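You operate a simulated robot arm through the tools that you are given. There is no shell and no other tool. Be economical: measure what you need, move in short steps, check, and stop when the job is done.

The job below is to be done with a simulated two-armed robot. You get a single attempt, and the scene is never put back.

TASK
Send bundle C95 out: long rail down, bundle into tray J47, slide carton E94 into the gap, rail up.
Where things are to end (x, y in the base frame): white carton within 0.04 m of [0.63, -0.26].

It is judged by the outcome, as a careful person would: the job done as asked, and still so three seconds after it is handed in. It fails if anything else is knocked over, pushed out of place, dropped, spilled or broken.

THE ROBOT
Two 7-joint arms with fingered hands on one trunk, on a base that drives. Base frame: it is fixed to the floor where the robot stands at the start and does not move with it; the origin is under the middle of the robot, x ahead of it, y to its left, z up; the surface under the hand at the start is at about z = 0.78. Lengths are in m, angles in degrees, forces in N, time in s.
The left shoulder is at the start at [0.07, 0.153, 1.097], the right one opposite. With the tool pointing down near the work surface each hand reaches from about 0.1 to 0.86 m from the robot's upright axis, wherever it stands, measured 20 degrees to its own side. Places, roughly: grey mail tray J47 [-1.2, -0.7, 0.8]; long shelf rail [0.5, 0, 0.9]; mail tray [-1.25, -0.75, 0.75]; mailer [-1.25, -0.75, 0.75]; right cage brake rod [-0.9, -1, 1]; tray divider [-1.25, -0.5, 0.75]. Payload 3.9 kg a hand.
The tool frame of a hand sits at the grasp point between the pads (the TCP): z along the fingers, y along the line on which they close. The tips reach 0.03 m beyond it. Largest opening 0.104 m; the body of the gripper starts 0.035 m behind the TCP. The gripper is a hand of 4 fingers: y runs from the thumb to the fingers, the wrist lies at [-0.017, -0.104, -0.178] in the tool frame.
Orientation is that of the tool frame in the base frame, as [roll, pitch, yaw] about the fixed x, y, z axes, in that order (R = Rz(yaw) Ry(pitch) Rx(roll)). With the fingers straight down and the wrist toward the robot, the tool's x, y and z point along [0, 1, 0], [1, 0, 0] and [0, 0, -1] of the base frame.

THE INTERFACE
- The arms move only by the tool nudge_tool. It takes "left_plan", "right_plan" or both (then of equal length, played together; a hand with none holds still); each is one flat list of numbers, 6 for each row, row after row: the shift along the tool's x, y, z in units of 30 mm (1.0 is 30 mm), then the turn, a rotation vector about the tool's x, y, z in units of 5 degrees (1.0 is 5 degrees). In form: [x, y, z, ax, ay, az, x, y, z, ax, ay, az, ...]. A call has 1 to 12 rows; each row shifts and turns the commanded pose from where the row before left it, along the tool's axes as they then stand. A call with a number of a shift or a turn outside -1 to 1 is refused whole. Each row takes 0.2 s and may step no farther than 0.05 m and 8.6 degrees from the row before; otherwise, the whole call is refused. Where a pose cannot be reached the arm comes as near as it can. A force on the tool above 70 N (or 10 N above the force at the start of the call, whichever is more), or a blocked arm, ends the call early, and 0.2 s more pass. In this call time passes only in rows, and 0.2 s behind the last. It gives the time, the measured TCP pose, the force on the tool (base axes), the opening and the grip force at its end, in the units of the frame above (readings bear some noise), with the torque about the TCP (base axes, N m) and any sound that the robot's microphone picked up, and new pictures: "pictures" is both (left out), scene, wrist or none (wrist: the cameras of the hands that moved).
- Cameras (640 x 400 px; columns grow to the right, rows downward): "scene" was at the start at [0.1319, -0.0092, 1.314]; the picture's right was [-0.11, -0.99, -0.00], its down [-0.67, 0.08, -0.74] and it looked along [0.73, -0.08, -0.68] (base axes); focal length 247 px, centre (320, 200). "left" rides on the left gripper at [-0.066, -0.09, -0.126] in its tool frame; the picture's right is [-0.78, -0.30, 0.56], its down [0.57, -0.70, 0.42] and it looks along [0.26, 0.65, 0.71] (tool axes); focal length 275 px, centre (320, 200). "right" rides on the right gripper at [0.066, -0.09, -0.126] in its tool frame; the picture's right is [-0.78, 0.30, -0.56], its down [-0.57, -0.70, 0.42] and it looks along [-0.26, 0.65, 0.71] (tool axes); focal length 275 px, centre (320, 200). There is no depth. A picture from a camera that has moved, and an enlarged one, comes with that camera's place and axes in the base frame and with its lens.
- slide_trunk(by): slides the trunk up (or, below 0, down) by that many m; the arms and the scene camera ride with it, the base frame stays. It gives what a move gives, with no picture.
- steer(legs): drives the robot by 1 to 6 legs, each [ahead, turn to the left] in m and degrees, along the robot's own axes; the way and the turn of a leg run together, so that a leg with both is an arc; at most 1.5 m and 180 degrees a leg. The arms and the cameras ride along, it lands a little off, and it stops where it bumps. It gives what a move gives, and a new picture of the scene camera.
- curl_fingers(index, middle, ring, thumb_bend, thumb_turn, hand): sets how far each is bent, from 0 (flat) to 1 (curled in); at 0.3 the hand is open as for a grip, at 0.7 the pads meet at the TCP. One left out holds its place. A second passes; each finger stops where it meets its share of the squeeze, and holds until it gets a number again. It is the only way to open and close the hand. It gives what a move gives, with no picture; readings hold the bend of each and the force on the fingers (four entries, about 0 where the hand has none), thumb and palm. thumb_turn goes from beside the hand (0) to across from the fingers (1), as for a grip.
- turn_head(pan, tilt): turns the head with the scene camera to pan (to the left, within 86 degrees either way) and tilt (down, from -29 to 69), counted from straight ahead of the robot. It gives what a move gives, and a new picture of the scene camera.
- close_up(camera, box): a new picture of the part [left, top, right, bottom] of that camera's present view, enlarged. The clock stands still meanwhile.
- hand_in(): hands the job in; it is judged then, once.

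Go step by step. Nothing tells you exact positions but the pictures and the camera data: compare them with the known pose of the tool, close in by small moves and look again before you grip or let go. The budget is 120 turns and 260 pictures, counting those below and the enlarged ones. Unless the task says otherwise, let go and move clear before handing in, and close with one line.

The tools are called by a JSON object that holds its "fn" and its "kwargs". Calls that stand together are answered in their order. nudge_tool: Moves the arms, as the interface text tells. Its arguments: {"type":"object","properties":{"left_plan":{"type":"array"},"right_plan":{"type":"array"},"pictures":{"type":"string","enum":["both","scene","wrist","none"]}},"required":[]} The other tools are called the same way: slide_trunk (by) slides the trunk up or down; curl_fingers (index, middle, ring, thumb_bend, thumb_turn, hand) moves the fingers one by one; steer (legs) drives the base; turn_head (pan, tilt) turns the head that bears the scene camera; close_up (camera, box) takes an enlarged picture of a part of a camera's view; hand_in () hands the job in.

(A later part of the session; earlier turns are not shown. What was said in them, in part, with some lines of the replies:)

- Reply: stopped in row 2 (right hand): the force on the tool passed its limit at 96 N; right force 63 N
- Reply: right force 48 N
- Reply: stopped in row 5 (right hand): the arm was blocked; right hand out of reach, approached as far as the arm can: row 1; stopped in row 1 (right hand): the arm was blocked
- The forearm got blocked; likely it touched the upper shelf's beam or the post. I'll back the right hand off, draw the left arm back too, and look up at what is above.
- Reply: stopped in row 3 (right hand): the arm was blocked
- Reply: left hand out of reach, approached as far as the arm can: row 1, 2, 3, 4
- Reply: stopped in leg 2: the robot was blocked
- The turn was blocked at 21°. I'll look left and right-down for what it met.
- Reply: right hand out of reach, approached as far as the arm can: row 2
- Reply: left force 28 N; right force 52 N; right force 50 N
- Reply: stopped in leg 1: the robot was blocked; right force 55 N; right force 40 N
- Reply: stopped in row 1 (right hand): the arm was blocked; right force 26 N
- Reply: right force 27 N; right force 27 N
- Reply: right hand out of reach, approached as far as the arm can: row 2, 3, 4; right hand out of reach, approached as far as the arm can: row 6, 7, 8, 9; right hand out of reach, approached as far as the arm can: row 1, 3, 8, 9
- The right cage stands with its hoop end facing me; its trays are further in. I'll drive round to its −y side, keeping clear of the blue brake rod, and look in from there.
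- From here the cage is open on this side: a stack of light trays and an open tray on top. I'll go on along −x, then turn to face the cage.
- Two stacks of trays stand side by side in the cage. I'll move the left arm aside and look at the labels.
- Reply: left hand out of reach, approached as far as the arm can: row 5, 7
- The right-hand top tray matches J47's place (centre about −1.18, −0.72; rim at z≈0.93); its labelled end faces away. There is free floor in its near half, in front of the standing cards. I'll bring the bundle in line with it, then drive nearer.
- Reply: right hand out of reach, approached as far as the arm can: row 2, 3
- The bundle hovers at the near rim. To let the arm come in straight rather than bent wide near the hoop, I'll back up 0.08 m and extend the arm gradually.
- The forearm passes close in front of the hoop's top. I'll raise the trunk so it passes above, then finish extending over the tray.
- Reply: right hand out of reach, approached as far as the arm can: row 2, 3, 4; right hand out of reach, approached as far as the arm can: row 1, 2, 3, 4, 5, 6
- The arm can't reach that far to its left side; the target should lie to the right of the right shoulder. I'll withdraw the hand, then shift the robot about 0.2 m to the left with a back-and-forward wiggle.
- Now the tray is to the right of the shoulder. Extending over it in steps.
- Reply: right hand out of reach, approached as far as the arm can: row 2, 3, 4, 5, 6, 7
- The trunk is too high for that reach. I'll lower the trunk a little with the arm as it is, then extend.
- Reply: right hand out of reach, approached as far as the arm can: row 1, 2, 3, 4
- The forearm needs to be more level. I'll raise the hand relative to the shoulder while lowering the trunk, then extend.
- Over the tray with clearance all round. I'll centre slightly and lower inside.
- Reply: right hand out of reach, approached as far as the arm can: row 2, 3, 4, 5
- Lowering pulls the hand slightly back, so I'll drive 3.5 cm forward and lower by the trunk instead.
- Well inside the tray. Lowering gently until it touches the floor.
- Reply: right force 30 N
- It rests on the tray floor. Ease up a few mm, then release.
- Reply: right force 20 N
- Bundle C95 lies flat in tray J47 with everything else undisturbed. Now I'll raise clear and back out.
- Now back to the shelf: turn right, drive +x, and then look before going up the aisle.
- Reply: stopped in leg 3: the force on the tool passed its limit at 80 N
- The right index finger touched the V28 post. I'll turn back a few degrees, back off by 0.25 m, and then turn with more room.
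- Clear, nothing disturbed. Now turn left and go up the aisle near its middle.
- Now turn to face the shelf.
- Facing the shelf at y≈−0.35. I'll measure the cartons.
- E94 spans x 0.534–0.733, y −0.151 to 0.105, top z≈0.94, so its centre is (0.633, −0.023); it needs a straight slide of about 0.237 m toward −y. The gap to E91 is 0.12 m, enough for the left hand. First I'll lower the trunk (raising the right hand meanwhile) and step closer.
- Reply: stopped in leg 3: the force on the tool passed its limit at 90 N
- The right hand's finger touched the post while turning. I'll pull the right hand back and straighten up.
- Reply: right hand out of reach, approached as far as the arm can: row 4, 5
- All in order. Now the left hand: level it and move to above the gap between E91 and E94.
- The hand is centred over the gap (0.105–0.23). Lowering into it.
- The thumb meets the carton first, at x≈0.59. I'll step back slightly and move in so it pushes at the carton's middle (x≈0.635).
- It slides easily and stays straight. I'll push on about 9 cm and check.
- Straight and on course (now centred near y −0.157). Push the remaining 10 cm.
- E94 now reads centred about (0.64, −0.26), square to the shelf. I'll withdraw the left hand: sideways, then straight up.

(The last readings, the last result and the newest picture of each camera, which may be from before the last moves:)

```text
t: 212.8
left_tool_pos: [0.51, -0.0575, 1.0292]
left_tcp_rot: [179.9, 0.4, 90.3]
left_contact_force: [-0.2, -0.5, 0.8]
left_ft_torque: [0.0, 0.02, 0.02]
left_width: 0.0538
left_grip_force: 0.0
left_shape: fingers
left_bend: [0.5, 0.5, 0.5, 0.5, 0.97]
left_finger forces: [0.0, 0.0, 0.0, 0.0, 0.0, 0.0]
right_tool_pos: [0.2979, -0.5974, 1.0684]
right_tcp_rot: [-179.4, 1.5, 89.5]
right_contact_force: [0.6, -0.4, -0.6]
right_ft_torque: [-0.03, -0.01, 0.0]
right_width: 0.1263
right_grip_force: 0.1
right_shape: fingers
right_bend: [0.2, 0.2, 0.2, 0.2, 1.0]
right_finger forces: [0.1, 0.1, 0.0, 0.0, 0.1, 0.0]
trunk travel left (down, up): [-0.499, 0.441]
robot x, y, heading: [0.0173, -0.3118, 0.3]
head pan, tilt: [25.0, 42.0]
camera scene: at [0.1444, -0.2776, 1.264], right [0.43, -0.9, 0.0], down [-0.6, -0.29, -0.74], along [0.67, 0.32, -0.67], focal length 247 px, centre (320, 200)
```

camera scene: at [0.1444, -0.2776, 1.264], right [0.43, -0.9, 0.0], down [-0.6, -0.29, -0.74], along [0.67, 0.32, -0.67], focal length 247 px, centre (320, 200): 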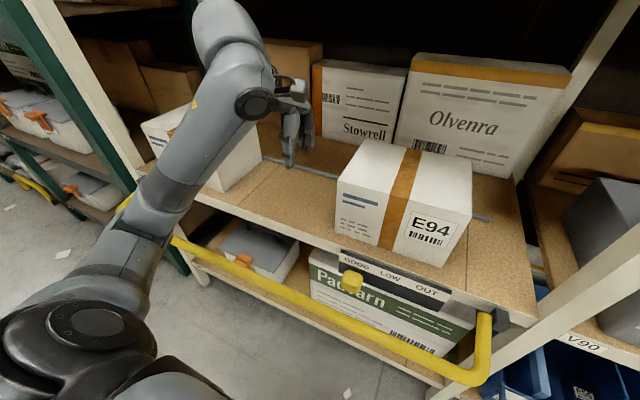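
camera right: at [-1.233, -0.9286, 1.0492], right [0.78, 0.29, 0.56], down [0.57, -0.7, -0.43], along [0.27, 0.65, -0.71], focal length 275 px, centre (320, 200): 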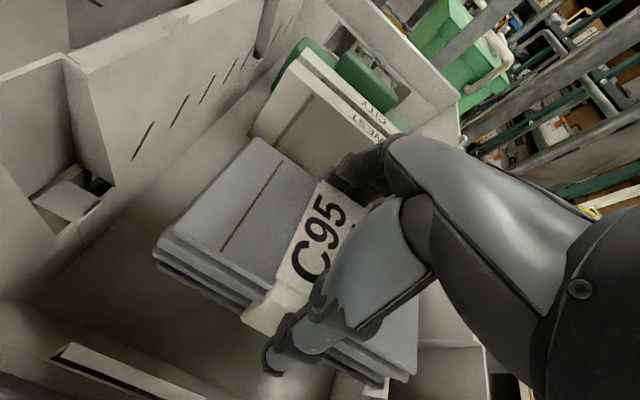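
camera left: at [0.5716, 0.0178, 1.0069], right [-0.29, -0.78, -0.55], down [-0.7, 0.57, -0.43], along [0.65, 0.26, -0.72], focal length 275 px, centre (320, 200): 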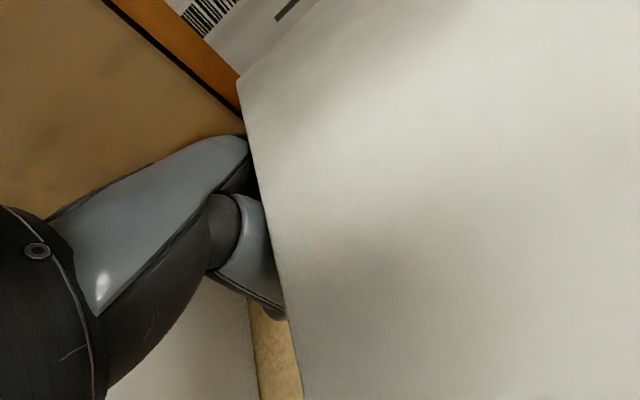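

Now the rail. I'll bring the left hand in front, over the bar near y≈0.03, open it, and look.

{"fn": "nudge_tool", "kwargs": {"left_plan": [0.5, -0.9, 0, 0, 0, 0, 0.5, -0.9, 0, 0, 0, 0, 0.5, -0.9, 0, 0, 0, 0, 0.5, -0.9, 0, 0, 0, 0, 0.7, -0.9, 0.3, 0, 0, 0], "pictures": "none"}}

{"fn": "curl_fingers", "kwargs": {"hand": "left", "index": 0.28, "middle": 0.28, "ring": 0.28, "thumb_bend": 0.28, "thumb_turn": 1}}

{"fn": "nudge_tool", "kwargs": {"left_plan": [0, 0, 1, 0, 0, 0, 0, 0, 1, 0, 0, 0, 0, 0, 1, 0, 0, 0, 0, 0, 1, 0, 0, 0, 0, 0, 1, 0, 0, 0, 0, 0, 1, 0, 0, 0, 0, 0, 0.6, 0, 0, 0], "pictures": "both"}}

```text
t: 213.9
left_tool_pos: [0.4574, -0.0287, 1.0286]
left_tcp_rot: [-180.0, 0.4, 90.3]
left_contact_force: [0.0, 0.0, 0.2]
left_ft_torque: [-0.05, -0.01, 0.02]
left_width: 0.0543
left_grip_force: 0.1
left_shape: fingers
left_bend: [0.5, 0.5, 0.5, 0.5, 0.97]
left_finger forces: [0.0, 0.0, 0.0, 0.0, 0.1, 0.0]
left hand out of reach, approached as far as the arm can: row 3, 4, 5
right_tool_pos: [0.2996, -0.5966, 1.0671]
right_tcp_rot: [-179.4, 1.5, 89.5]
right_contact_force: [-0.4, -0.6, 0.5]
right_ft_torque: [-0.03, 0.02, -0.01]
right_width: 0.1264
right_grip_force: 0.0
right_shape: fingers
right_bend: [0.2, 0.2, 0.2, 0.2, 1.0]
right_finger forces: [0.0, 0.0, 0.0, 0.0, 0.0, 0.0]
trunk travel left (down, up): [-0.499, 0.441]
robot x, y, heading: [0.0192, -0.3124, 0.2]
head pan, tilt: [25.0, 42.0]
```

```text
t: 214.9
left_tool_pos: [0.4553, -0.0272, 1.0295]
left_tcp_rot: [-180.0, 0.4, 90.4]
left_contact_force: [0.4, 0.5, -0.5]
left_ft_torque: [0.0, 0.02, 0.02]
left_width: 0.109
left_grip_force: 0.1
left_shape: fingers
left_bend: [0.28, 0.28, 0.28, 0.28, 0.97]
left_finger forces: [0.0, 0.0, 0.0, 0.1, 0.0, 0.1]
right_tool_pos: [0.2987, -0.5978, 1.0668]
right_tcp_rot: [-179.4, 1.5, 89.5]
right_contact_force: [-0.6, -0.4, -0.8]
right_ft_torque: [0.0, -0.04, 0.02]
right_width: 0.1258
right_grip_force: 0.0
right_shape: fingers
right_bend: [0.2, 0.2, 0.2, 0.2, 1.0]
right_finger forces: [0.0, 0.0, 0.0, 0.1, 0.0, 0.1]
trunk travel left (down, up): [-0.499, 0.441]
robot x, y, heading: [0.0208, -0.3144, 0.4]
head pan, tilt: [25.0, 42.0]
```

```text
t: 216.6
left_tool_pos: [0.4714, -0.03, 0.8334]
left_tcp_rot: [-180.0, 0.4, 90.3]
left_contact_force: [-0.2, 0.9, -0.9]
left_ft_torque: [0.0, 0.0, 0.01]
left_width: 0.1088
left_grip_force: 0.0
left_shape: fingers
left_bend: [0.28, 0.28, 0.28, 0.28, 0.97]
left_finger forces: [0.0, 0.0, 0.0, 0.0, 0.1, 0.0]
left hand out of reach, approached as far as the arm can: row 1, 2
right_tool_pos: [0.2986, -0.598, 1.068]
right_tcp_rot: [-179.3, 1.5, 89.5]
right_contact_force: [-0.7, -0.3, 0.5]
right_ft_torque: [-0.01, 0.0, 0.0]
right_width: 0.1264
right_grip_force: 0.2
right_shape: fingers
right_bend: [0.2, 0.2, 0.2, 0.2, 1.0]
right_finger forces: [0.0, 0.1, 0.1, 0.0, 0.1, 0.1]
trunk travel left (down, up): [-0.499, 0.441]
robot x, y, heading: [0.0189, -0.3142, 0.1]
head pan, tilt: [25.0, 42.0]
camera scene: at [0.1453, -0.2779, 1.2639], right [0.43, -0.9, 0.0], down [-0.6, -0.29, -0.74], along [0.67, 0.32, -0.67], focal length 247 px, centre (320, 200)
camera left: at [0.382, -0.0964, 0.9608], right [-0.29, -0.78, -0.55], down [-0.7, 0.57, -0.43], along [0.65, 0.26, -0.71], focal length 275 px, centre (320, 200)
```

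scene: 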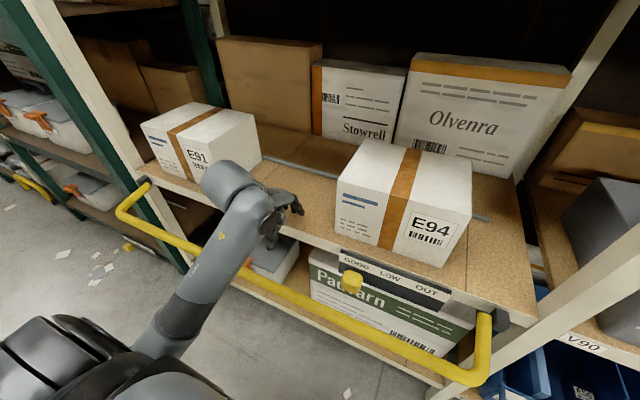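
left: 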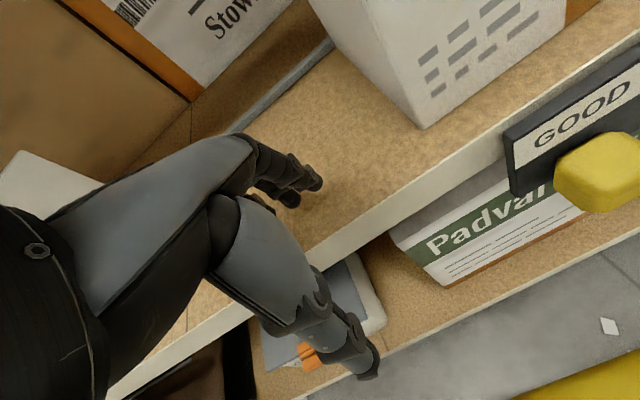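

The hand cannot fold closer, so I'll back the robot up 0.1 m, which puts it right above the lowered bar.

{"fn": "nudge_tool", "kwargs": {"left_plan": [0, 0, -1, 0, 0, 0, 0, 0, -0.3, 0, 0, 0], "pictures": "none"}}

{"fn": "steer", "kwargs": {"legs": [[-0.1, 0]]}}

{"fn": "close_up", "kwargs": {"camera": "left", "box": [0, 0, 640, 400]}}

```text
t: 217.2
left_tool_pos: [0.4708, -0.0315, 0.8743]
left_tcp_rot: [180.0, 0.4, 90.2]
left_contact_force: [0.5, -0.3, 0.4]
left_ft_torque: [-0.03, -0.01, -0.02]
left_width: 0.1089
left_grip_force: 0.0
left_shape: fingers
left_bend: [0.28, 0.28, 0.28, 0.28, 0.97]
left_finger forces: [0.0, 0.0, 0.0, 0.1, 0.0, 0.0]
right_tool_pos: [0.2996, -0.598, 1.0676]
right_tcp_rot: [-179.4, 1.5, 89.5]
right_contact_force: [0.1, 0.5, 0.7]
right_ft_torque: [0.01, 0.01, 0.01]
right_width: 0.1261
right_grip_force: 0.1
right_shape: fingers
right_bend: [0.2, 0.2, 0.2, 0.2, 1.0]
right_finger forces: [0.0, 0.0, 0.0, 0.1, 0.2, 0.1]
trunk travel left (down, up): [-0.499, 0.441]
robot x, y, heading: [0.0213, -0.3136, 0.3]
head pan, tilt: [25.0, 42.0]
```

```text
t: 218.3
left_tool_pos: [0.3709, -0.0304, 0.8742]
left_tcp_rot: [179.8, 0.4, 90.3]
left_contact_force: [-0.1, 0.3, 0.4]
left_ft_torque: [0.02, -0.04, 0.0]
left_width: 0.1088
left_grip_force: 0.0
left_shape: fingers
left_bend: [0.28, 0.28, 0.28, 0.28, 0.97]
left_finger forces: [0.0, 0.1, 0.0, 0.1, 0.0, 0.0]
right_tool_pos: [0.1983, -0.5984, 1.0668]
right_tcp_rot: [-179.2, 1.5, 89.5]
right_contact_force: [-0.1, -0.2, 0.4]
right_ft_torque: [-0.02, 0.01, 0.01]
right_width: 0.1262
right_grip_force: 0.1
right_shape: fingers
right_bend: [0.2, 0.2, 0.2, 0.2, 1.0]
right_finger forces: [0.1, 0.0, 0.0, 0.0, 0.0, 0.0]
trunk travel left (down, up): [-0.499, 0.441]
robot x, y, heading: [-0.0787, -0.317, 0.4]
head pan, tilt: [25.0, 42.0]
camera scene: at [0.0446, -0.2783, 1.264], right [0.43, -0.9, 0.0], down [-0.6, -0.29, -0.74], along [0.67, 0.32, -0.67], focal length 247 px, centre (320, 200)
```

scene: 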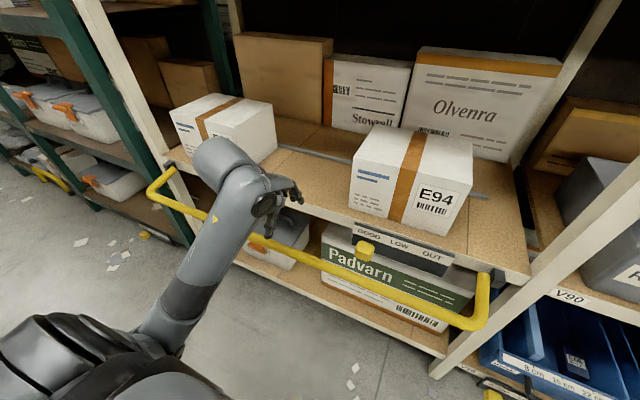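

```text
1.00 times, centred on (320, 200) of left (not enlarged: the box is as wide or as high as the picture)
camera zoom: at [0.2821, -0.0967, 1.0008], right [-0.29, -0.78, -0.55], down [-0.7, 0.57, -0.43], along [0.65, 0.26, -0.71], focal length 275 px, centre (320, 200)
```

zoom: 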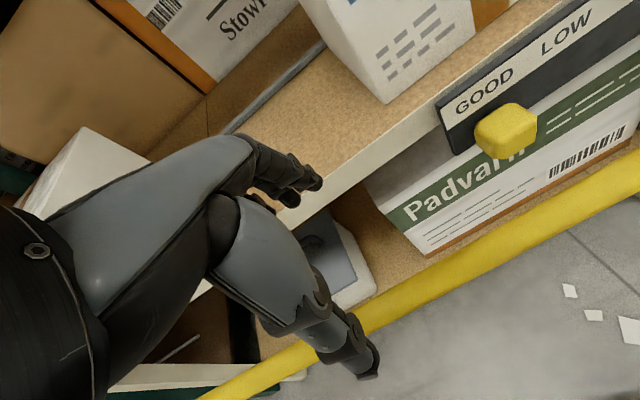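

The bar lies at about x 0.375, z 0.69, between thumb and fingers. Lowering onto it.

{"fn": "nudge_tool", "kwargs": {"left_plan": [0, 0, 1, 0, 0, 0, 0, 0, 1, 0, 0, 0, 0, 0, 1, 0, 0, 0, 0, 0, 1, 0, 0, 0, 0, 0, 1, 0, 0, 0, 0, 0, 0.8, 0, 0, 0], "pictures": "wrist"}}

```text
t: 219.7
left_tool_pos: [0.3724, -0.0323, 0.7007]
left_tcp_rot: [179.8, 0.2, 90.1]
left_contact_force: [-0.1, 0.2, 1.8]
left_ft_torque: [-0.01, 0.04, -0.02]
left_width: 0.109
left_grip_force: 1.3
left_shape: fingers
left_bend: [0.28, 0.28, 0.28, 0.28, 0.97]
left_finger forces: [0.0, 0.0, 0.0, 0.1, 1.6, 0.0]
right_tool_pos: [0.1978, -0.5973, 1.0683]
right_tcp_rot: [-179.3, 1.5, 89.4]
right_contact_force: [-0.4, 0.4, -0.1]
right_ft_torque: [-0.01, -0.02, -0.03]
right_width: 0.1265
right_grip_force: 0.0
right_shape: fingers
right_bend: [0.2, 0.2, 0.2, 0.2, 1.0]
right_finger forces: [0.0, 0.0, 0.0, 0.0, 0.1, 0.0]
trunk travel left (down, up): [-0.499, 0.441]
robot x, y, heading: [-0.0784, -0.3133, 0.1]
head pan, tilt: [25.0, 42.0]
camera left: at [0.2826, -0.0976, 0.8265], right [-0.29, -0.78, -0.55], down [-0.7, 0.57, -0.43], along [0.65, 0.26, -0.71], focal length 275 px, centre (320, 200)
```

left: 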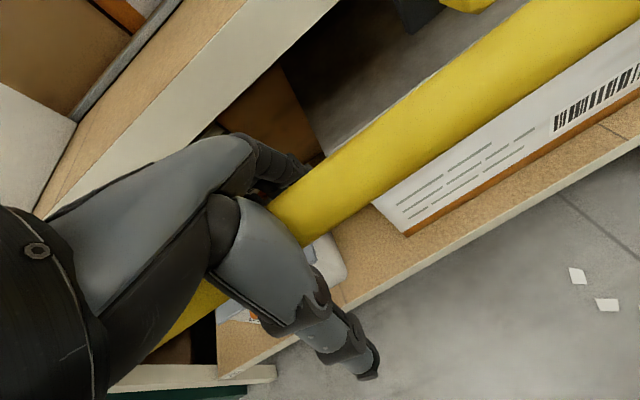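

The bar is nearer to the fingers; I'll shift 2 cm forward and close loosely around it.

{"fn": "nudge_tool", "kwargs": {"left_plan": [0, 0.3, -0.1, 0, 0, 0, 0, 0.3, 0, 0, 0, 0], "pictures": "none"}}

{"fn": "curl_fingers", "kwargs": {"hand": "left", "index": 0.62, "middle": 0.62, "ring": 0.62, "thumb_bend": 0.62}}

{"fn": "close_up", "kwargs": {"camera": "left", "box": [160, 100, 480, 300]}}

```text
t: 220.3
left_tool_pos: [0.3825, -0.0313, 0.7058]
left_tcp_rot: [180.0, 0.2, 90.3]
left_contact_force: [-62.9, 0.1, 7.4]
left_ft_torque: [-0.11, -2.4, -0.4]
left_width: 0.116
left_grip_force: 29.5
left_shape: fingers
left_bend: [0.28, 0.28, 0.28, 0.28, 0.96]
left_finger forces: [0.1, 0.0, 0.1, 0.0, 58.4, 0.1]
right_tool_pos: [0.1908, -0.5978, 1.0697]
right_tcp_rot: [-179.5, 1.6, 89.4]
right_contact_force: [0.4, -0.1, -0.4]
right_ft_torque: [-0.02, 0.05, 0.01]
right_width: 0.1261
right_grip_force: 0.0
right_shape: fingers
right_bend: [0.2, 0.2, 0.2, 0.2, 1.0]
right_finger forces: [0.0, 0.0, 0.0, 0.0, 0.1, 0.0]
trunk travel left (down, up): [-0.499, 0.441]
robot x, y, heading: [-0.0789, -0.3136, 0.6]
head pan, tilt: [25.0, 42.0]
```

```text
t: 221.3
left_tool_pos: [0.3818, -0.0324, 0.7072]
left_tcp_rot: [180.0, 0.2, 90.3]
left_contact_force: [-65.4, 1.5, 7.8]
left_ft_torque: [-0.2, -2.49, -0.52]
left_width: 0.0543
left_grip_force: 30.4
left_shape: fingers
left_bend: [0.62, 0.62, 0.62, 0.61, 0.96]
left_finger forces: [0.0, 0.0, 0.1, 0.0, 61.6, 0.0]
right_tool_pos: [0.1901, -0.5975, 1.0708]
right_tcp_rot: [-179.8, 1.8, 89.5]
right_contact_force: [0.3, -0.4, 0.6]
right_ft_torque: [0.03, 0.06, 0.01]
right_width: 0.1263
right_grip_force: 0.0
right_shape: fingers
right_bend: [0.2, 0.2, 0.2, 0.2, 1.0]
right_finger forces: [0.0, 0.0, 0.0, 0.1, 0.0, 0.1]
trunk travel left (down, up): [-0.499, 0.441]
robot x, y, heading: [-0.0773, -0.3166, 0.6]
head pan, tilt: [25.0, 42.0]
```

```text
2.00 times, centred on (320, 200) of left
camera zoom: at [0.293, -0.0973, 0.8321], right [-0.29, -0.78, -0.55], down [-0.7, 0.57, -0.43], along [0.65, 0.27, -0.71], focal length 551 px, centre (320, 200)
```

zoom: 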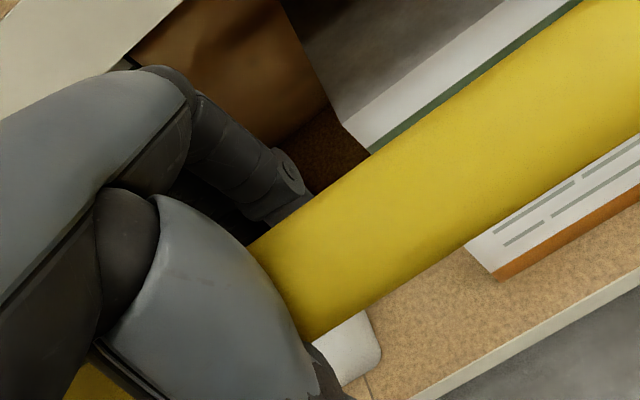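

The thumb is pressing the bar against its stop: the bar is nearer the thumb after all. I'll ease back toward me, then lift along the arc.

{"fn": "nudge_tool", "kwargs": {"left_plan": [0, -0.4, 0, 0, 0, 0, 0, -0.4, 0, 0, 0, 0, 0, -0.2, 0, 0, 0, 0], "pictures": "wrist"}}

```text
t: 222.1
left_tool_pos: [0.3607, -0.0329, 0.7037]
left_tcp_rot: [179.8, 0.4, 90.2]
left_contact_force: [-0.2, 0.4, 0.0]
left_ft_torque: [0.02, -0.01, -0.02]
left_width: 0.0231
left_grip_force: 0.0
left_shape: fingers
left_bend: [0.62, 0.62, 0.62, 0.62, 0.97]
left_finger forces: [0.0, 0.1, 0.1, 0.0, 0.0, 0.0]
right_tool_pos: [0.1986, -0.5985, 1.0675]
right_tcp_rot: [-179.4, 1.5, 89.4]
right_contact_force: [-0.2, 0.1, -0.3]
right_ft_torque: [-0.01, 0.02, -0.02]
right_width: 0.1264
right_grip_force: 0.1
right_shape: fingers
right_bend: [0.2, 0.2, 0.2, 0.2, 1.0]
right_finger forces: [0.1, 0.0, 0.1, 0.0, 0.0, 0.0]
trunk travel left (down, up): [-0.499, 0.441]
robot x, y, heading: [-0.0819, -0.3129, 0.2]
head pan, tilt: [25.0, 42.0]
camera left: at [0.271, -0.098, 0.8304], right [-0.29, -0.78, -0.55], down [-0.7, 0.57, -0.43], along [0.65, 0.26, -0.71], focal length 275 px, centre (320, 200)
```

left: 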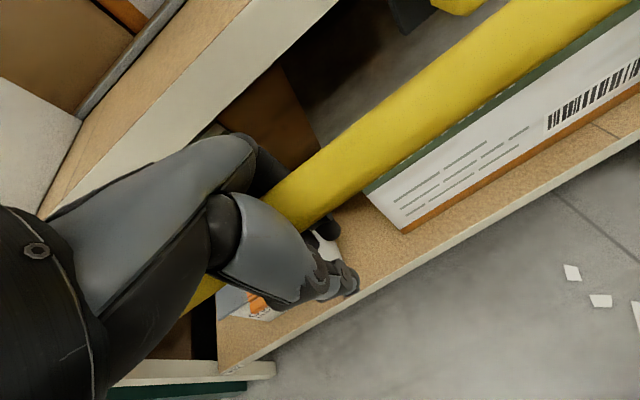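

The hand encloses the bar. Lifting along the arc, first part.

{"fn": "nudge_tool", "kwargs": {"left_plan": [0, -0.1, -0.8, 0, 0, 0, 0, 0, -0.9, 0, 0, 0, 0, 0.05, -0.9, 0, 0, 0, 0, 0.2, -0.9, 0, 0, 0], "pictures": "both"}}

```text
t: 223.1
left_tool_pos: [0.3635, -0.0326, 0.8082]
left_tcp_rot: [179.9, 0.4, 90.1]
left_contact_force: [-0.1, 1.3, 0.9]
left_ft_torque: [0.01, 0.02, 0.01]
left_width: 0.0232
left_grip_force: 0.1
left_shape: fingers
left_bend: [0.62, 0.62, 0.62, 0.62, 0.97]
left_finger forces: [0.0, 0.0, 0.0, 0.0, 0.0, 0.0]
right_tool_pos: [0.1995, -0.5982, 1.0676]
right_tcp_rot: [-179.3, 1.4, 89.4]
right_contact_force: [-0.7, 0.0, -0.1]
right_ft_torque: [0.01, -0.01, -0.02]
right_width: 0.1262
right_grip_force: 0.0
right_shape: fingers
right_bend: [0.2, 0.2, 0.2, 0.2, 1.0]
right_finger forces: [0.1, 0.1, 0.0, 0.1, 0.0, 0.1]
trunk travel left (down, up): [-0.499, 0.441]
robot x, y, heading: [-0.0801, -0.3144, 0.5]
head pan, tilt: [25.0, 42.0]
camera scene: at [0.0458, -0.2783, 1.2638], right [0.43, -0.9, 0.0], down [-0.6, -0.29, -0.74], along [0.67, 0.32, -0.67], focal length 247 px, centre (320, 200)
camera left: at [0.2755, -0.0974, 0.9349], right [-0.29, -0.78, -0.55], down [-0.7, 0.57, -0.43], along [0.65, 0.26, -0.72], focal length 275 px, centre (320, 200)
```

scene: 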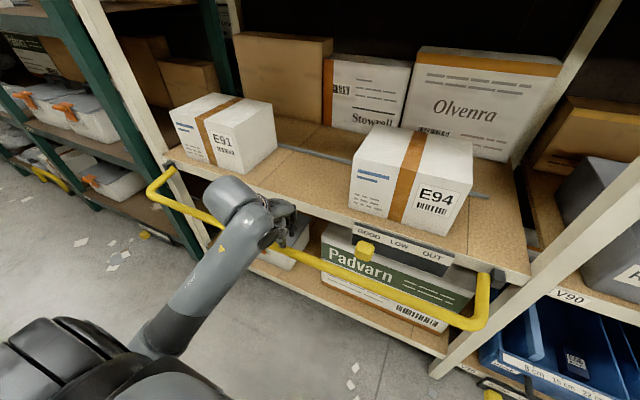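
left: 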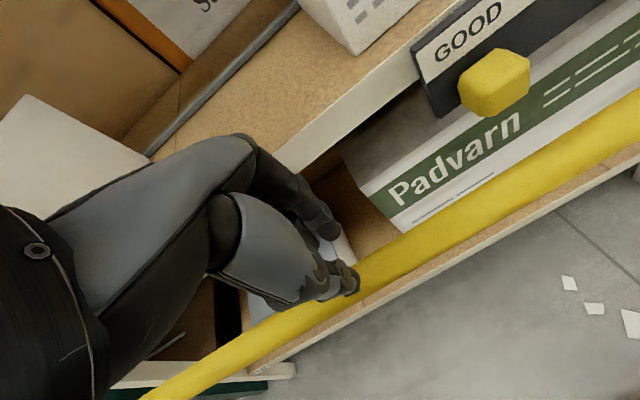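

The bar slipped out; the hold was too loose. I'll open, go down again around it, and this time close firmly.

{"fn": "curl_fingers", "kwargs": {"hand": "left", "index": 0.25, "middle": 0.25, "ring": 0.25, "thumb_bend": 0.25}}

{"fn": "nudge_tool", "kwargs": {"left_plan": [0, 0, 0.7, 0, 0, 0, 0, 0, 0.7, 0, 0, 0, 0, 0, 0.7, 0, 0, 0], "pictures": "both"}}

{"fn": "close_up", "kwargs": {"camera": "scene", "box": [200, 160, 360, 300]}}

```text
t: 224.1
left_tool_pos: [0.3635, -0.0321, 0.808]
left_tcp_rot: [180.0, 0.3, 90.1]
left_contact_force: [-0.6, -0.5, -0.3]
left_ft_torque: [0.02, 0.0, -0.04]
left_width: 0.1151
left_grip_force: 0.0
left_shape: fingers
left_bend: [0.25, 0.25, 0.25, 0.25, 0.97]
left_finger forces: [0.1, 0.0, 0.0, 0.0, 0.0, 0.0]
right_tool_pos: [0.1983, -0.5982, 1.0689]
right_tcp_rot: [-179.5, 1.5, 89.5]
right_contact_force: [-0.2, -0.7, -0.7]
right_ft_torque: [0.01, -0.01, 0.01]
right_width: 0.1262
right_grip_force: 0.1
right_shape: fingers
right_bend: [0.2, 0.2, 0.2, 0.2, 1.0]
right_finger forces: [0.0, 0.0, 0.0, 0.0, 0.1, 0.0]
trunk travel left (down, up): [-0.499, 0.441]
robot x, y, heading: [-0.0787, -0.3143, 0.3]
head pan, tilt: [25.0, 42.0]
```

```text
t: 224.9
left_tool_pos: [0.3636, -0.032, 0.745]
left_tcp_rot: [180.0, 0.4, 90.2]
left_contact_force: [-0.9, 0.4, 0.0]
left_ft_torque: [0.01, 0.0, -0.03]
left_width: 0.1157
left_grip_force: 0.1
left_shape: fingers
left_bend: [0.25, 0.25, 0.25, 0.25, 0.97]
left_finger forces: [0.0, 0.0, 0.0, 0.1, 0.0, 0.0]
right_tool_pos: [0.1987, -0.5985, 1.0677]
right_tcp_rot: [-179.3, 1.5, 89.4]
right_contact_force: [0.2, 0.0, 0.6]
right_ft_torque: [0.0, 0.0, -0.01]
right_width: 0.1265
right_grip_force: 0.1
right_shape: fingers
right_bend: [0.2, 0.2, 0.2, 0.2, 1.0]
right_finger forces: [0.0, 0.1, 0.0, 0.1, 0.1, 0.0]
trunk travel left (down, up): [-0.499, 0.441]
robot x, y, heading: [-0.0782, -0.3158, 0.5]
head pan, tilt: [25.0, 42.0]
camera scene: at [0.0454, -0.2781, 1.2639], right [0.43, -0.9, 0.0], down [-0.6, -0.29, -0.74], along [0.67, 0.32, -0.67], focal length 247 px, centre (320, 200)
camera left: at [0.2754, -0.0979, 0.8714], right [-0.29, -0.78, -0.55], down [-0.7, 0.57, -0.43], along [0.65, 0.26, -0.71], focal length 275 px, centre (320, 200)
```

scene: 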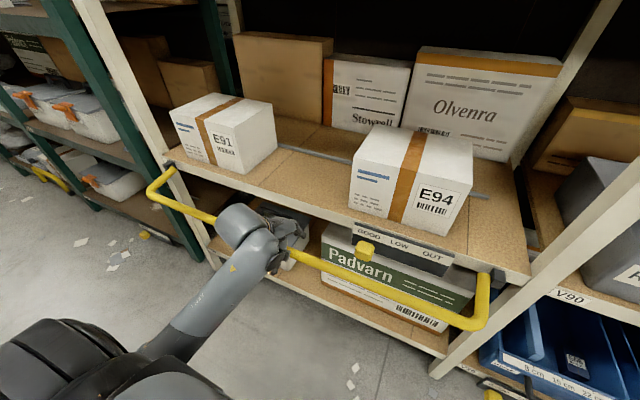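
left: 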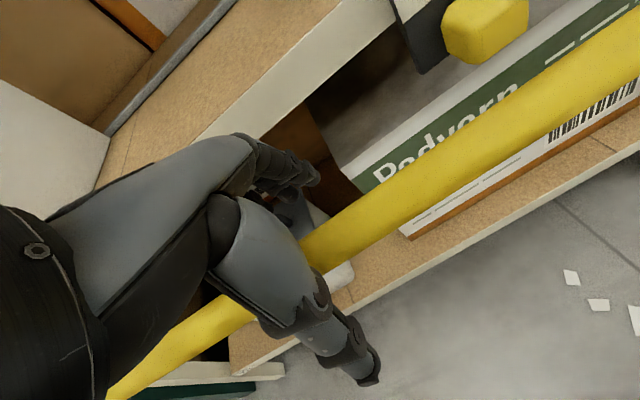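

```text
2.86 times, centred on (280, 230) of scene
camera zoom: at [0.0454, -0.2781, 1.2639], right [0.43, -0.9, 0.0], down [-0.6, -0.29, -0.74], along [0.67, 0.32, -0.67], focal length 706 px, centre (434, 114)
```

zoom: 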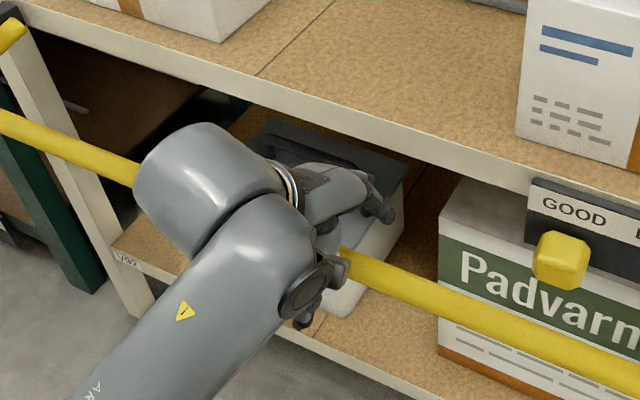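

The bar now lies practically at the grasp point, about 2 cm lower. Small correction, then close firmly.

{"fn": "nudge_tool", "kwargs": {"left_plan": [0, 0.15, 0.4, 0, 0, 0, 0, 0.05, 0.3, 0, 0, 0], "pictures": "none"}}

{"fn": "curl_fingers", "kwargs": {"hand": "left", "index": 0.8, "middle": 0.8, "ring": 0.8, "thumb_bend": 0.75}}

{"fn": "close_up", "kwargs": {"camera": "left", "box": [160, 100, 480, 300]}}

```text
t: 225.5
left_tool_pos: [0.3705, -0.0328, 0.7237]
left_tcp_rot: [-179.9, 0.3, 90.2]
left_contact_force: [0.2, 0.1, 0.6]
left_ft_torque: [-0.03, 0.01, 0.03]
left_width: 0.1156
left_grip_force: 0.1
left_shape: fingers
left_bend: [0.25, 0.25, 0.25, 0.25, 0.97]
left_finger forces: [0.0, 0.0, 0.0, 0.0, 0.0, 0.1]
right_tool_pos: [0.1991, -0.5983, 1.0678]
right_tcp_rot: [-179.3, 1.5, 89.4]
right_contact_force: [-0.4, 0.1, -0.4]
right_ft_torque: [-0.01, -0.04, -0.01]
right_width: 0.1264
right_grip_force: 0.1
right_shape: fingers
right_bend: [0.2, 0.2, 0.2, 0.2, 1.0]
right_finger forces: [0.1, 0.1, 0.0, 0.0, 0.0, 0.1]
trunk travel left (down, up): [-0.499, 0.441]
robot x, y, heading: [-0.0785, -0.3076, 0.2]
head pan, tilt: [25.0, 42.0]
```

```text
t: 226.5
left_tool_pos: [0.3675, -0.0308, 0.7245]
left_tcp_rot: [-179.9, 0.4, 90.2]
left_contact_force: [-20.0, 1.8, -7.8]
left_ft_torque: [-0.12, -0.39, -0.12]
left_width: 0.0016
left_grip_force: 11.0
left_shape: fingers
left_bend: [0.79, 0.8, 0.8, 0.7, 0.97]
left_finger forces: [0.0, 0.0, 3.6, 0.0, 18.6, 0.1]
right_tool_pos: [0.1969, -0.5975, 1.0686]
right_tcp_rot: [-179.3, 1.6, 89.2]
right_contact_force: [0.5, -0.4, 0.0]
right_ft_torque: [0.02, 0.01, 0.03]
right_width: 0.1264
right_grip_force: 0.0
right_shape: fingers
right_bend: [0.2, 0.2, 0.2, 0.2, 1.0]
right_finger forces: [0.0, 0.1, 0.1, 0.0, 0.0, 0.1]
trunk travel left (down, up): [-0.499, 0.441]
robot x, y, heading: [-0.0742, -0.3116, 0.4]
head pan, tilt: [25.0, 42.0]
```

```text
2.00 times, centred on (320, 200) of left
camera zoom: at [0.2794, -0.0974, 0.8501], right [-0.29, -0.78, -0.55], down [-0.7, 0.57, -0.43], along [0.65, 0.26, -0.72], focal length 551 px, centre (320, 200)
```

zoom: 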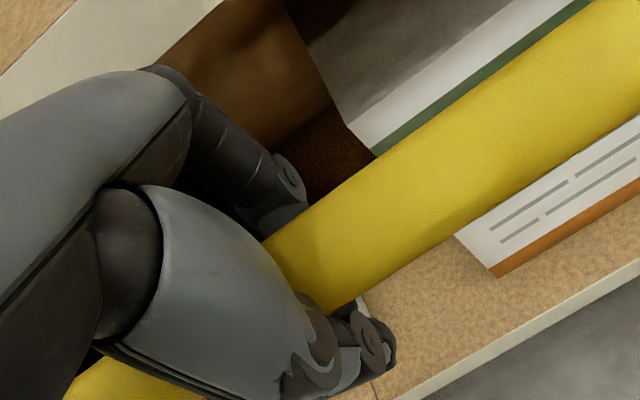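

Now the fingers meet under the bar: it is enclosed. Lifting slowly, a first short part.

{"fn": "nudge_tool", "kwargs": {"left_plan": [0, -0.3, -0.4, 0, 0, 0, 0, -0.1, -0.5, 0, 0, 0, 0, 0, -0.5, 0, 0, 0], "pictures": "both"}}

```text
t: 227.3
left_tool_pos: [0.3598, -0.0325, 0.7666]
left_tcp_rot: [179.9, 0.4, 90.1]
left_contact_force: [4.1, -0.3, -3.1]
left_ft_torque: [-0.08, 0.03, -0.11]
left_width: 0.001
left_grip_force: 1.8
left_shape: fingers
left_bend: [0.79, 0.8, 0.79, 0.69, 0.97]
left_finger forces: [0.0, 0.1, 4.2, 0.1, 0.1, 0.0]
right_tool_pos: [0.2003, -0.5976, 1.0664]
right_tcp_rot: [-179.3, 1.5, 89.4]
right_contact_force: [0.9, 0.0, -0.3]
right_ft_torque: [0.0, -0.01, -0.01]
right_width: 0.1264
right_grip_force: 0.1
right_shape: fingers
right_bend: [0.2, 0.2, 0.2, 0.2, 1.0]
right_finger forces: [0.0, 0.1, 0.0, 0.0, 0.0, 0.0]
trunk travel left (down, up): [-0.499, 0.441]
robot x, y, heading: [-0.0791, -0.3156, 0.0]
head pan, tilt: [25.0, 42.0]
camera scene: at [0.0467, -0.2783, 1.2638], right [0.43, -0.9, 0.0], down [-0.61, -0.29, -0.74], along [0.67, 0.32, -0.67], focal length 247 px, centre (320, 200)
camera left: at [0.2703, -0.0974, 0.893], right [-0.29, -0.78, -0.55], down [-0.7, 0.57, -0.43], along [0.65, 0.26, -0.71], focal length 275 px, centre (320, 200)
```

scene: 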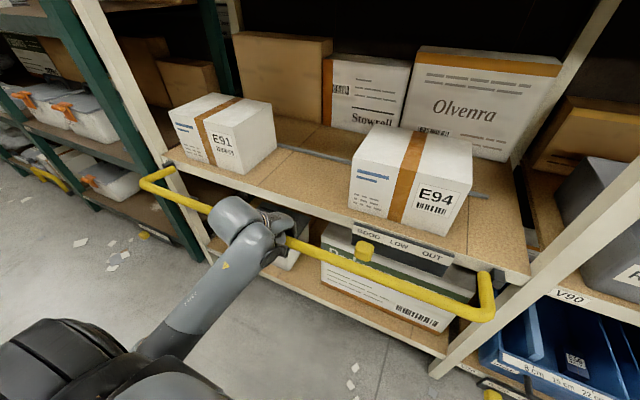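
left: 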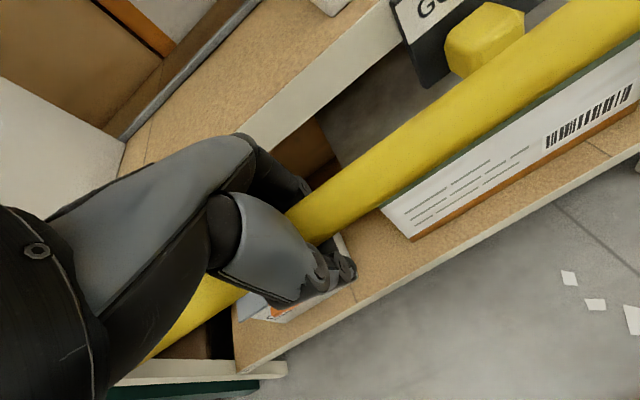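

The rail is coming up with the hand. Continue along the arc.

{"fn": "nudge_tool", "kwargs": {"left_plan": [0, 0.1, -0.9, 0, 0, 0, 0, 0.35, -0.8, 0, 0, 0, 0, 0.55, -0.65, 0, 0, 0], "pictures": "both"}}

```text
t: 228.1
left_tool_pos: [0.3923, -0.0307, 0.8335]
left_tcp_rot: [-179.5, 0.6, 90.1]
left_contact_force: [14.2, -5.8, -19.2]
left_ft_torque: [-0.22, 0.58, -0.24]
left_width: 0.0002
left_grip_force: 12.1
left_shape: fingers
left_bend: [0.79, 0.8, 0.79, 0.7, 0.97]
left_finger forces: [10.3, 0.6, 12.9, 0.0, 0.0, 0.0]
right_tool_pos: [0.2024, -0.5982, 1.0664]
right_tcp_rot: [-179.1, 1.4, 89.4]
right_contact_force: [0.3, 0.1, 0.5]
right_ft_torque: [-0.03, 0.0, -0.02]
right_width: 0.1263
right_grip_force: 0.0
right_shape: fingers
right_bend: [0.2, 0.2, 0.2, 0.2, 1.0]
right_finger forces: [0.0, 0.0, 0.0, 0.1, 0.1, 0.1]
trunk travel left (down, up): [-0.499, 0.441]
robot x, y, heading: [-0.0832, -0.3155, 0.3]
head pan, tilt: [25.0, 42.0]
camera scene: at [0.0507, -0.278, 1.263], right [0.43, -0.9, 0.0], down [-0.61, -0.29, -0.74], along [0.67, 0.32, -0.67], focal length 247 px, centre (320, 200)
camera left: at [0.3032, -0.0964, 0.9605], right [-0.3, -0.78, -0.55], down [-0.71, 0.57, -0.42], along [0.64, 0.26, -0.72], focal length 275 px, centre (320, 200)
```

scene: 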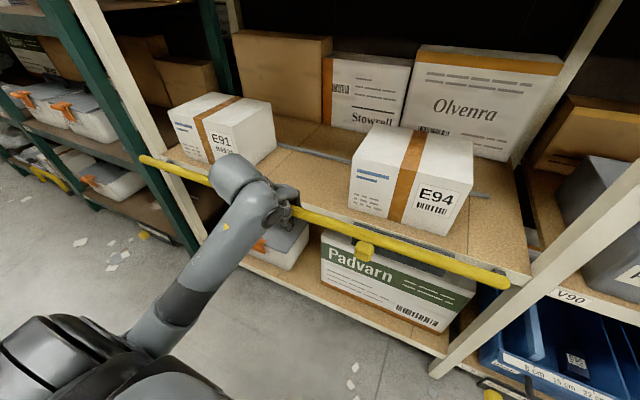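
left: 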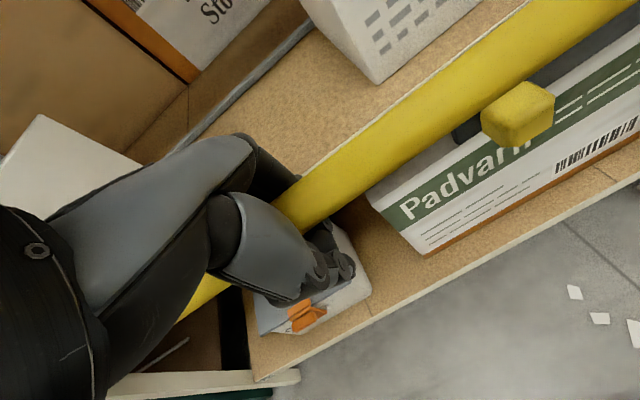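

Nearly there. Continue: mostly forward now, with a slight rise.

{"fn": "nudge_tool", "kwargs": {"left_plan": [0, 0.7, -0.2, 0, 0, 0, 0, 0.8, -0.25, 0, 0, 0, 0, 0.8, -0.1, 0, 0, 0], "pictures": "both"}}

```text
t: 228.9
left_tool_pos: [0.457, -0.031, 0.8531]
left_tcp_rot: [-179.9, 0.3, 90.2]
left_contact_force: [-1.1, 0.2, 1.4]
left_ft_torque: [-0.01, 0.04, -0.05]
left_width: 0.0009
left_grip_force: 0.8
left_shape: fingers
left_bend: [0.79, 0.8, 0.8, 0.69, 0.97]
left_finger forces: [0.0, 0.0, 0.0, 0.0, 1.3, 0.0]
right_tool_pos: [0.1997, -0.5982, 1.0666]
right_tcp_rot: [-179.3, 1.4, 89.3]
right_contact_force: [0.6, 0.1, 0.4]
right_ft_torque: [0.0, 0.01, 0.0]
right_width: 0.1264
right_grip_force: 0.0
right_shape: fingers
right_bend: [0.2, 0.2, 0.2, 0.2, 1.0]
right_finger forces: [0.1, 0.0, 0.0, 0.0, 0.0, 0.0]
trunk travel left (down, up): [-0.499, 0.441]
robot x, y, heading: [-0.0795, -0.3114, 0.8]
head pan, tilt: [25.0, 42.0]
camera scene: at [0.0462, -0.2785, 1.2639], right [0.43, -0.9, 0.0], down [-0.61, -0.29, -0.74], along [0.67, 0.32, -0.67], focal length 247 px, centre (320, 200)
camera left: at [0.3688, -0.0965, 0.98], right [-0.29, -0.78, -0.55], down [-0.7, 0.57, -0.43], along [0.65, 0.26, -0.71], focal length 275 px, centre (320, 200)
```

scene: 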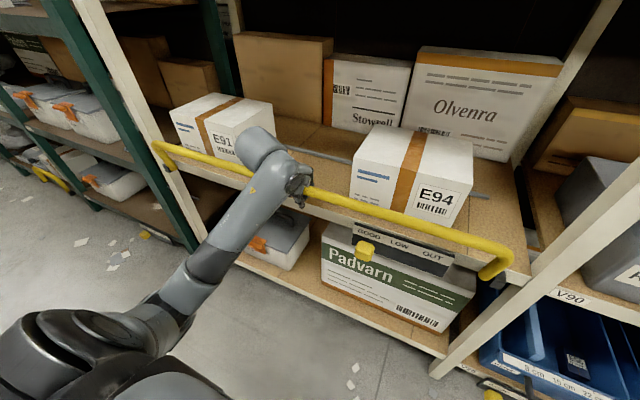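
left: 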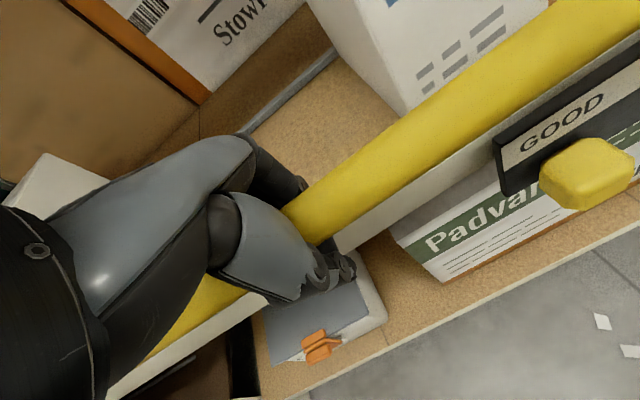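

Very nearly upright. A last push forward until it meets its upright stop.

{"fn": "nudge_tool", "kwargs": {"left_plan": [0, 0.5, 0, 0, 0, 0, 0, 0.4, 0.05, 0, 0, 0, 0, 0.3, 0.05, 0, 0, 0], "pictures": "both"}}

```text
t: 229.7
left_tool_pos: [0.4889, -0.0295, 0.852]
left_tcp_rot: [-180.0, 0.3, 90.3]
left_contact_force: [-22.3, -1.1, -2.5]
left_ft_torque: [0.03, -0.77, -0.12]
left_width: 0.0015
left_grip_force: 10.4
left_shape: fingers
left_bend: [0.79, 0.8, 0.8, 0.72, 0.96]
left_finger forces: [0.0, 0.0, 0.1, 0.0, 21.5, 0.1]
right_tool_pos: [0.1952, -0.5976, 1.0684]
right_tcp_rot: [-179.5, 1.5, 89.4]
right_contact_force: [0.3, 0.4, 0.4]
right_ft_torque: [0.02, 0.0, -0.02]
right_width: 0.1264
right_grip_force: 0.0
right_shape: fingers
right_bend: [0.2, 0.2, 0.2, 0.2, 1.0]
right_finger forces: [0.1, 0.1, 0.0, 0.0, 0.1, 0.1]
trunk travel left (down, up): [-0.499, 0.441]
robot x, y, heading: [-0.0794, -0.3157, 0.5]
head pan, tilt: [25.0, 42.0]
camera scene: at [0.0414, -0.2781, 1.2642], right [0.43, -0.9, 0.0], down [-0.6, -0.29, -0.74], along [0.67, 0.32, -0.67], focal length 247 px, centre (320, 200)
camera left: at [0.4011, -0.0959, 0.9778], right [-0.29, -0.78, -0.55], down [-0.7, 0.57, -0.43], along [0.65, 0.26, -0.71], focal length 275 px, centre (320, 200)
```

scene: 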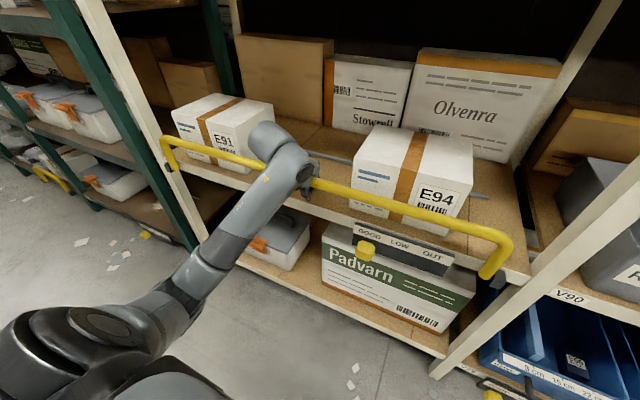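
left: 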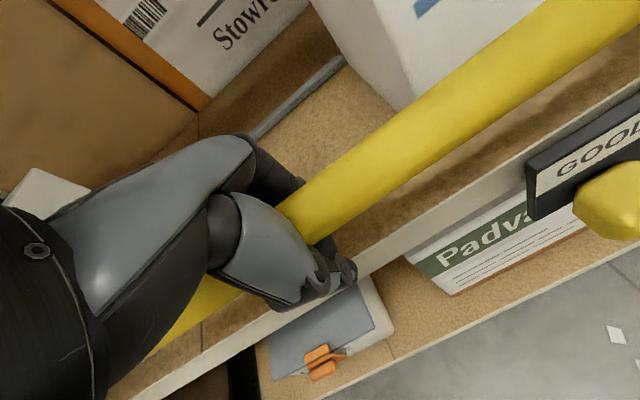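

Force rises: it seems to meet the stop. I'll confirm with a tiny extra push, then release by opening the hand.

{"fn": "nudge_tool", "kwargs": {"left_plan": [0, 0.2, 0, 0, 0, 0], "pictures": "none"}}

{"fn": "nudge_tool", "kwargs": {"left_plan": [0, -0.35, 0, 0, 0, 0], "pictures": "none"}}

{"fn": "curl_fingers", "kwargs": {"hand": "left", "index": 0.25, "middle": 0.25, "ring": 0.25, "thumb_bend": 0.25}}

{"fn": "close_up", "kwargs": {"camera": "scene", "box": [140, 100, 540, 300]}}

```text
t: 230.1
left_tool_pos: [0.4925, -0.0311, 0.8522]
left_tcp_rot: [180.0, 0.3, 90.2]
left_contact_force: [-45.0, -1.6, -5.9]
left_ft_torque: [0.08, -1.76, -0.24]
left_width: 0.003
left_grip_force: 21.4
left_shape: fingers
left_bend: [0.8, 0.8, 0.8, 0.74, 0.96]
left_finger forces: [0.1, 0.1, 0.1, 0.1, 43.1, 0.0]
right_tool_pos: [0.1937, -0.5977, 1.0697]
right_tcp_rot: [-179.6, 1.6, 89.4]
right_contact_force: [0.3, 0.3, 0.2]
right_ft_torque: [-0.03, -0.02, -0.01]
right_width: 0.126
right_grip_force: 0.1
right_shape: fingers
right_bend: [0.2, 0.2, 0.2, 0.2, 1.0]
right_finger forces: [0.0, 0.1, 0.0, 0.1, 0.1, 0.0]
trunk travel left (down, up): [-0.499, 0.441]
robot x, y, heading: [-0.082, -0.3133, 0.7]
head pan, tilt: [25.0, 42.0]
```

```text
t: 230.5
left_tool_pos: [0.4893, -0.0309, 0.8507]
left_tcp_rot: [179.7, 0.3, 90.2]
left_contact_force: [-10.7, 3.3, -3.2]
left_ft_torque: [-0.05, -0.41, -0.12]
left_width: 0.0019
left_grip_force: 4.7
left_shape: fingers
left_bend: [0.8, 0.8, 0.8, 0.71, 0.97]
left_finger forces: [0.1, 0.0, 0.0, 0.1, 10.1, 0.1]
right_tool_pos: [0.1968, -0.5981, 1.0683]
right_tcp_rot: [-179.3, 1.5, 89.3]
right_contact_force: [-0.6, -0.2, -0.3]
right_ft_torque: [0.0, 0.0, -0.01]
right_width: 0.1263
right_grip_force: 0.0
right_shape: fingers
right_bend: [0.2, 0.2, 0.2, 0.2, 1.0]
right_finger forces: [0.0, 0.0, 0.0, 0.0, 0.0, 0.0]
trunk travel left (down, up): [-0.499, 0.441]
robot x, y, heading: [-0.0739, -0.3162, 0.4]
head pan, tilt: [25.0, 42.0]
```

```text
t: 231.5
left_tool_pos: [0.4881, -0.0307, 0.85]
left_tcp_rot: [-179.9, 0.4, 90.2]
left_contact_force: [-0.6, -0.7, 0.4]
left_ft_torque: [0.01, 0.01, 0.03]
left_width: 0.1156
left_grip_force: 0.0
left_shape: fingers
left_bend: [0.25, 0.25, 0.25, 0.25, 0.97]
left_finger forces: [0.0, 0.0, 0.1, 0.0, 0.0, 0.1]
right_tool_pos: [0.1987, -0.5986, 1.0685]
right_tcp_rot: [-179.3, 1.5, 89.3]
right_contact_force: [1.1, 0.0, 0.7]
right_ft_torque: [0.04, 0.01, 0.02]
right_width: 0.1265
right_grip_force: 0.0
right_shape: fingers
right_bend: [0.2, 0.2, 0.2, 0.2, 1.0]
right_finger forces: [0.0, 0.0, 0.0, 0.0, 0.0, 0.0]
trunk travel left (down, up): [-0.499, 0.441]
robot x, y, heading: [-0.0793, -0.3135, 0.5]
head pan, tilt: [25.0, 42.0]
```

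```text
1.60 times, centred on (340, 200) of scene
camera zoom: at [0.0454, -0.2783, 1.2639], right [0.43, -0.9, 0.0], down [-0.6, -0.29, -0.74], along [0.67, 0.32, -0.67], focal length 395 px, centre (288, 200)
```

zoom: 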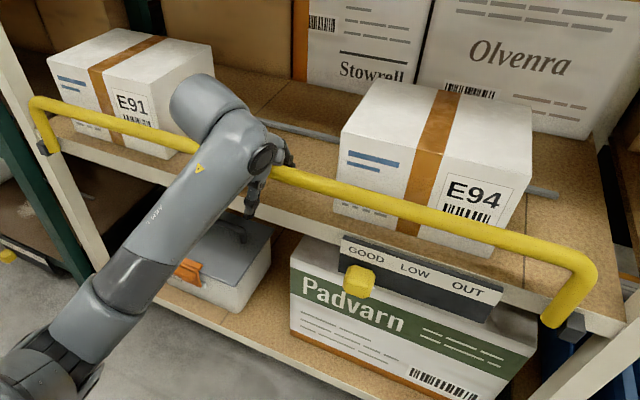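

The rail stands up at its stop. Now lift the hand straight off and draw back.

{"fn": "nudge_tool", "kwargs": {"left_plan": [0, 0, -0.7, 0, 0, 0, 0, 0, -0.9, 0, 0, 0, 0, 0, -1, 0, 0, 0, 0, 0, -1, 0, 0, 0, 0, 0, -1, 0, 0, 0, 0, 0, -1, 0, 0, 0], "pictures": "none"}}

{"fn": "steer", "kwargs": {"legs": [[-0.1, 0]]}}

{"fn": "turn_head", "kwargs": {"pan": 15, "tilt": 42}}

```text
t: 232.9
left_tool_pos: [0.4883, -0.0307, 1.0184]
left_tcp_rot: [-179.9, 0.3, 90.2]
left_contact_force: [0.3, 0.8, -0.1]
left_ft_torque: [-0.01, 0.02, 0.0]
left_width: 0.1152
left_grip_force: 0.0
left_shape: fingers
left_bend: [0.25, 0.25, 0.25, 0.25, 0.97]
left_finger forces: [0.0, 0.0, 0.0, 0.0, 0.0, 0.1]
right_tool_pos: [0.1973, -0.5981, 1.0677]
right_tcp_rot: [-179.3, 1.5, 89.4]
right_contact_force: [-0.2, -0.3, 0.9]
right_ft_torque: [-0.03, -0.01, 0.01]
right_width: 0.1264
right_grip_force: 0.0
right_shape: fingers
right_bend: [0.2, 0.2, 0.2, 0.2, 1.0]
right_finger forces: [0.0, 0.0, 0.0, 0.1, 0.0, 0.1]
trunk travel left (down, up): [-0.499, 0.441]
robot x, y, heading: [-0.0869, -0.3154, 0.3]
head pan, tilt: [25.0, 42.0]
```

```text
t: 234.1
left_tool_pos: [0.3888, -0.032, 1.0204]
left_tcp_rot: [-180.0, 0.4, 90.2]
left_contact_force: [0.0, 0.7, 0.6]
left_ft_torque: [0.01, -0.02, -0.01]
left_width: 0.1158
left_grip_force: 0.1
left_shape: fingers
left_bend: [0.25, 0.25, 0.25, 0.25, 0.97]
left_finger forces: [0.0, 0.1, 0.0, 0.0, 0.1, 0.1]
right_tool_pos: [0.099, -0.5998, 1.0682]
right_tcp_rot: [-179.3, 1.6, 89.2]
right_contact_force: [-0.4, -0.2, 0.4]
right_ft_torque: [0.04, -0.04, -0.03]
right_width: 0.1262
right_grip_force: 0.0
right_shape: fingers
right_bend: [0.2, 0.2, 0.2, 0.2, 1.0]
right_finger forces: [0.0, 0.0, 0.0, 0.0, 0.1, 0.0]
trunk travel left (down, up): [-0.499, 0.441]
robot x, y, heading: [-0.179, -0.3174, 0.4]
head pan, tilt: [25.0, 42.0]
camera scene: at [-0.0549, -0.2789, 1.2639], right [0.43, -0.9, 0.0], down [-0.6, -0.29, -0.74], along [0.67, 0.32, -0.67], focal length 247 px, centre (320, 200)
```

scene: 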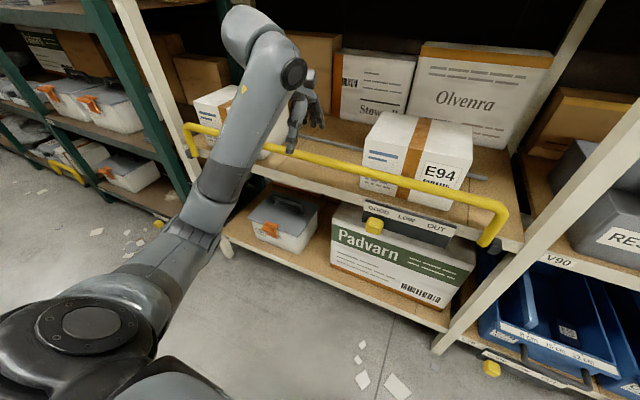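

```text
t: 234.8
left_tool_pos: [0.3889, -0.0313, 1.0176]
left_tcp_rot: [-180.0, 0.4, 90.2]
left_contact_force: [0.1, -0.5, -0.3]
left_ft_torque: [0.0, 0.0, 0.02]
left_width: 0.1155
left_grip_force: 0.1
left_shape: fingers
left_bend: [0.25, 0.25, 0.25, 0.25, 0.97]
left_finger forces: [0.1, 0.1, 0.0, 0.1, 0.0, 0.1]
right_tool_pos: [0.0983, -0.5984, 1.0675]
right_tcp_rot: [-179.3, 1.5, 89.4]
right_contact_force: [0.0, -0.1, 0.4]
right_ft_torque: [-0.01, 0.01, -0.01]
right_width: 0.1265
right_grip_force: 0.1
right_shape: fingers
right_bend: [0.2, 0.2, 0.2, 0.2, 1.0]
right_finger forces: [0.0, 0.0, 0.1, 0.0, 0.0, 0.0]
trunk travel left (down, up): [-0.499, 0.441]
robot x, y, heading: [-0.1822, -0.3116, 0.4]
head pan, tilt: [15.0, 42.0]
camera scene: at [-0.0491, -0.2926, 1.2639], right [0.26, -0.96, 0.0], down [-0.65, -0.18, -0.74], along [0.72, 0.2, -0.67], focal length 247 px, centre (320, 200)
```

scene: 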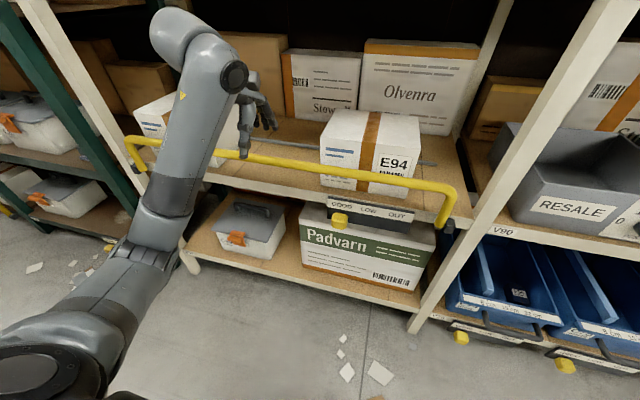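

The rail stands up by itself, E94 sits in the gap at about (0.64, −0.26), C95 lies in tray J47, and both hands are empty and clear. Handing in.

{"fn": "hand_in", "kwargs": {}}

```text
The job is handed in.
```

The job is handed in: the long rail went down, bundle C95 is in the tray I took to be J47, carton E94 is in the gap, and the rail is back up. I never saw the J47 label; I chose that tray because it matches the place given. By my last measurement from the pictures, E94 is centred near (0.64, −0.26), inside the 0.04 m limit. On the way the hands and base touched shelf posts, a shelf beam and the cages; I saw nothing knocked over or moved.
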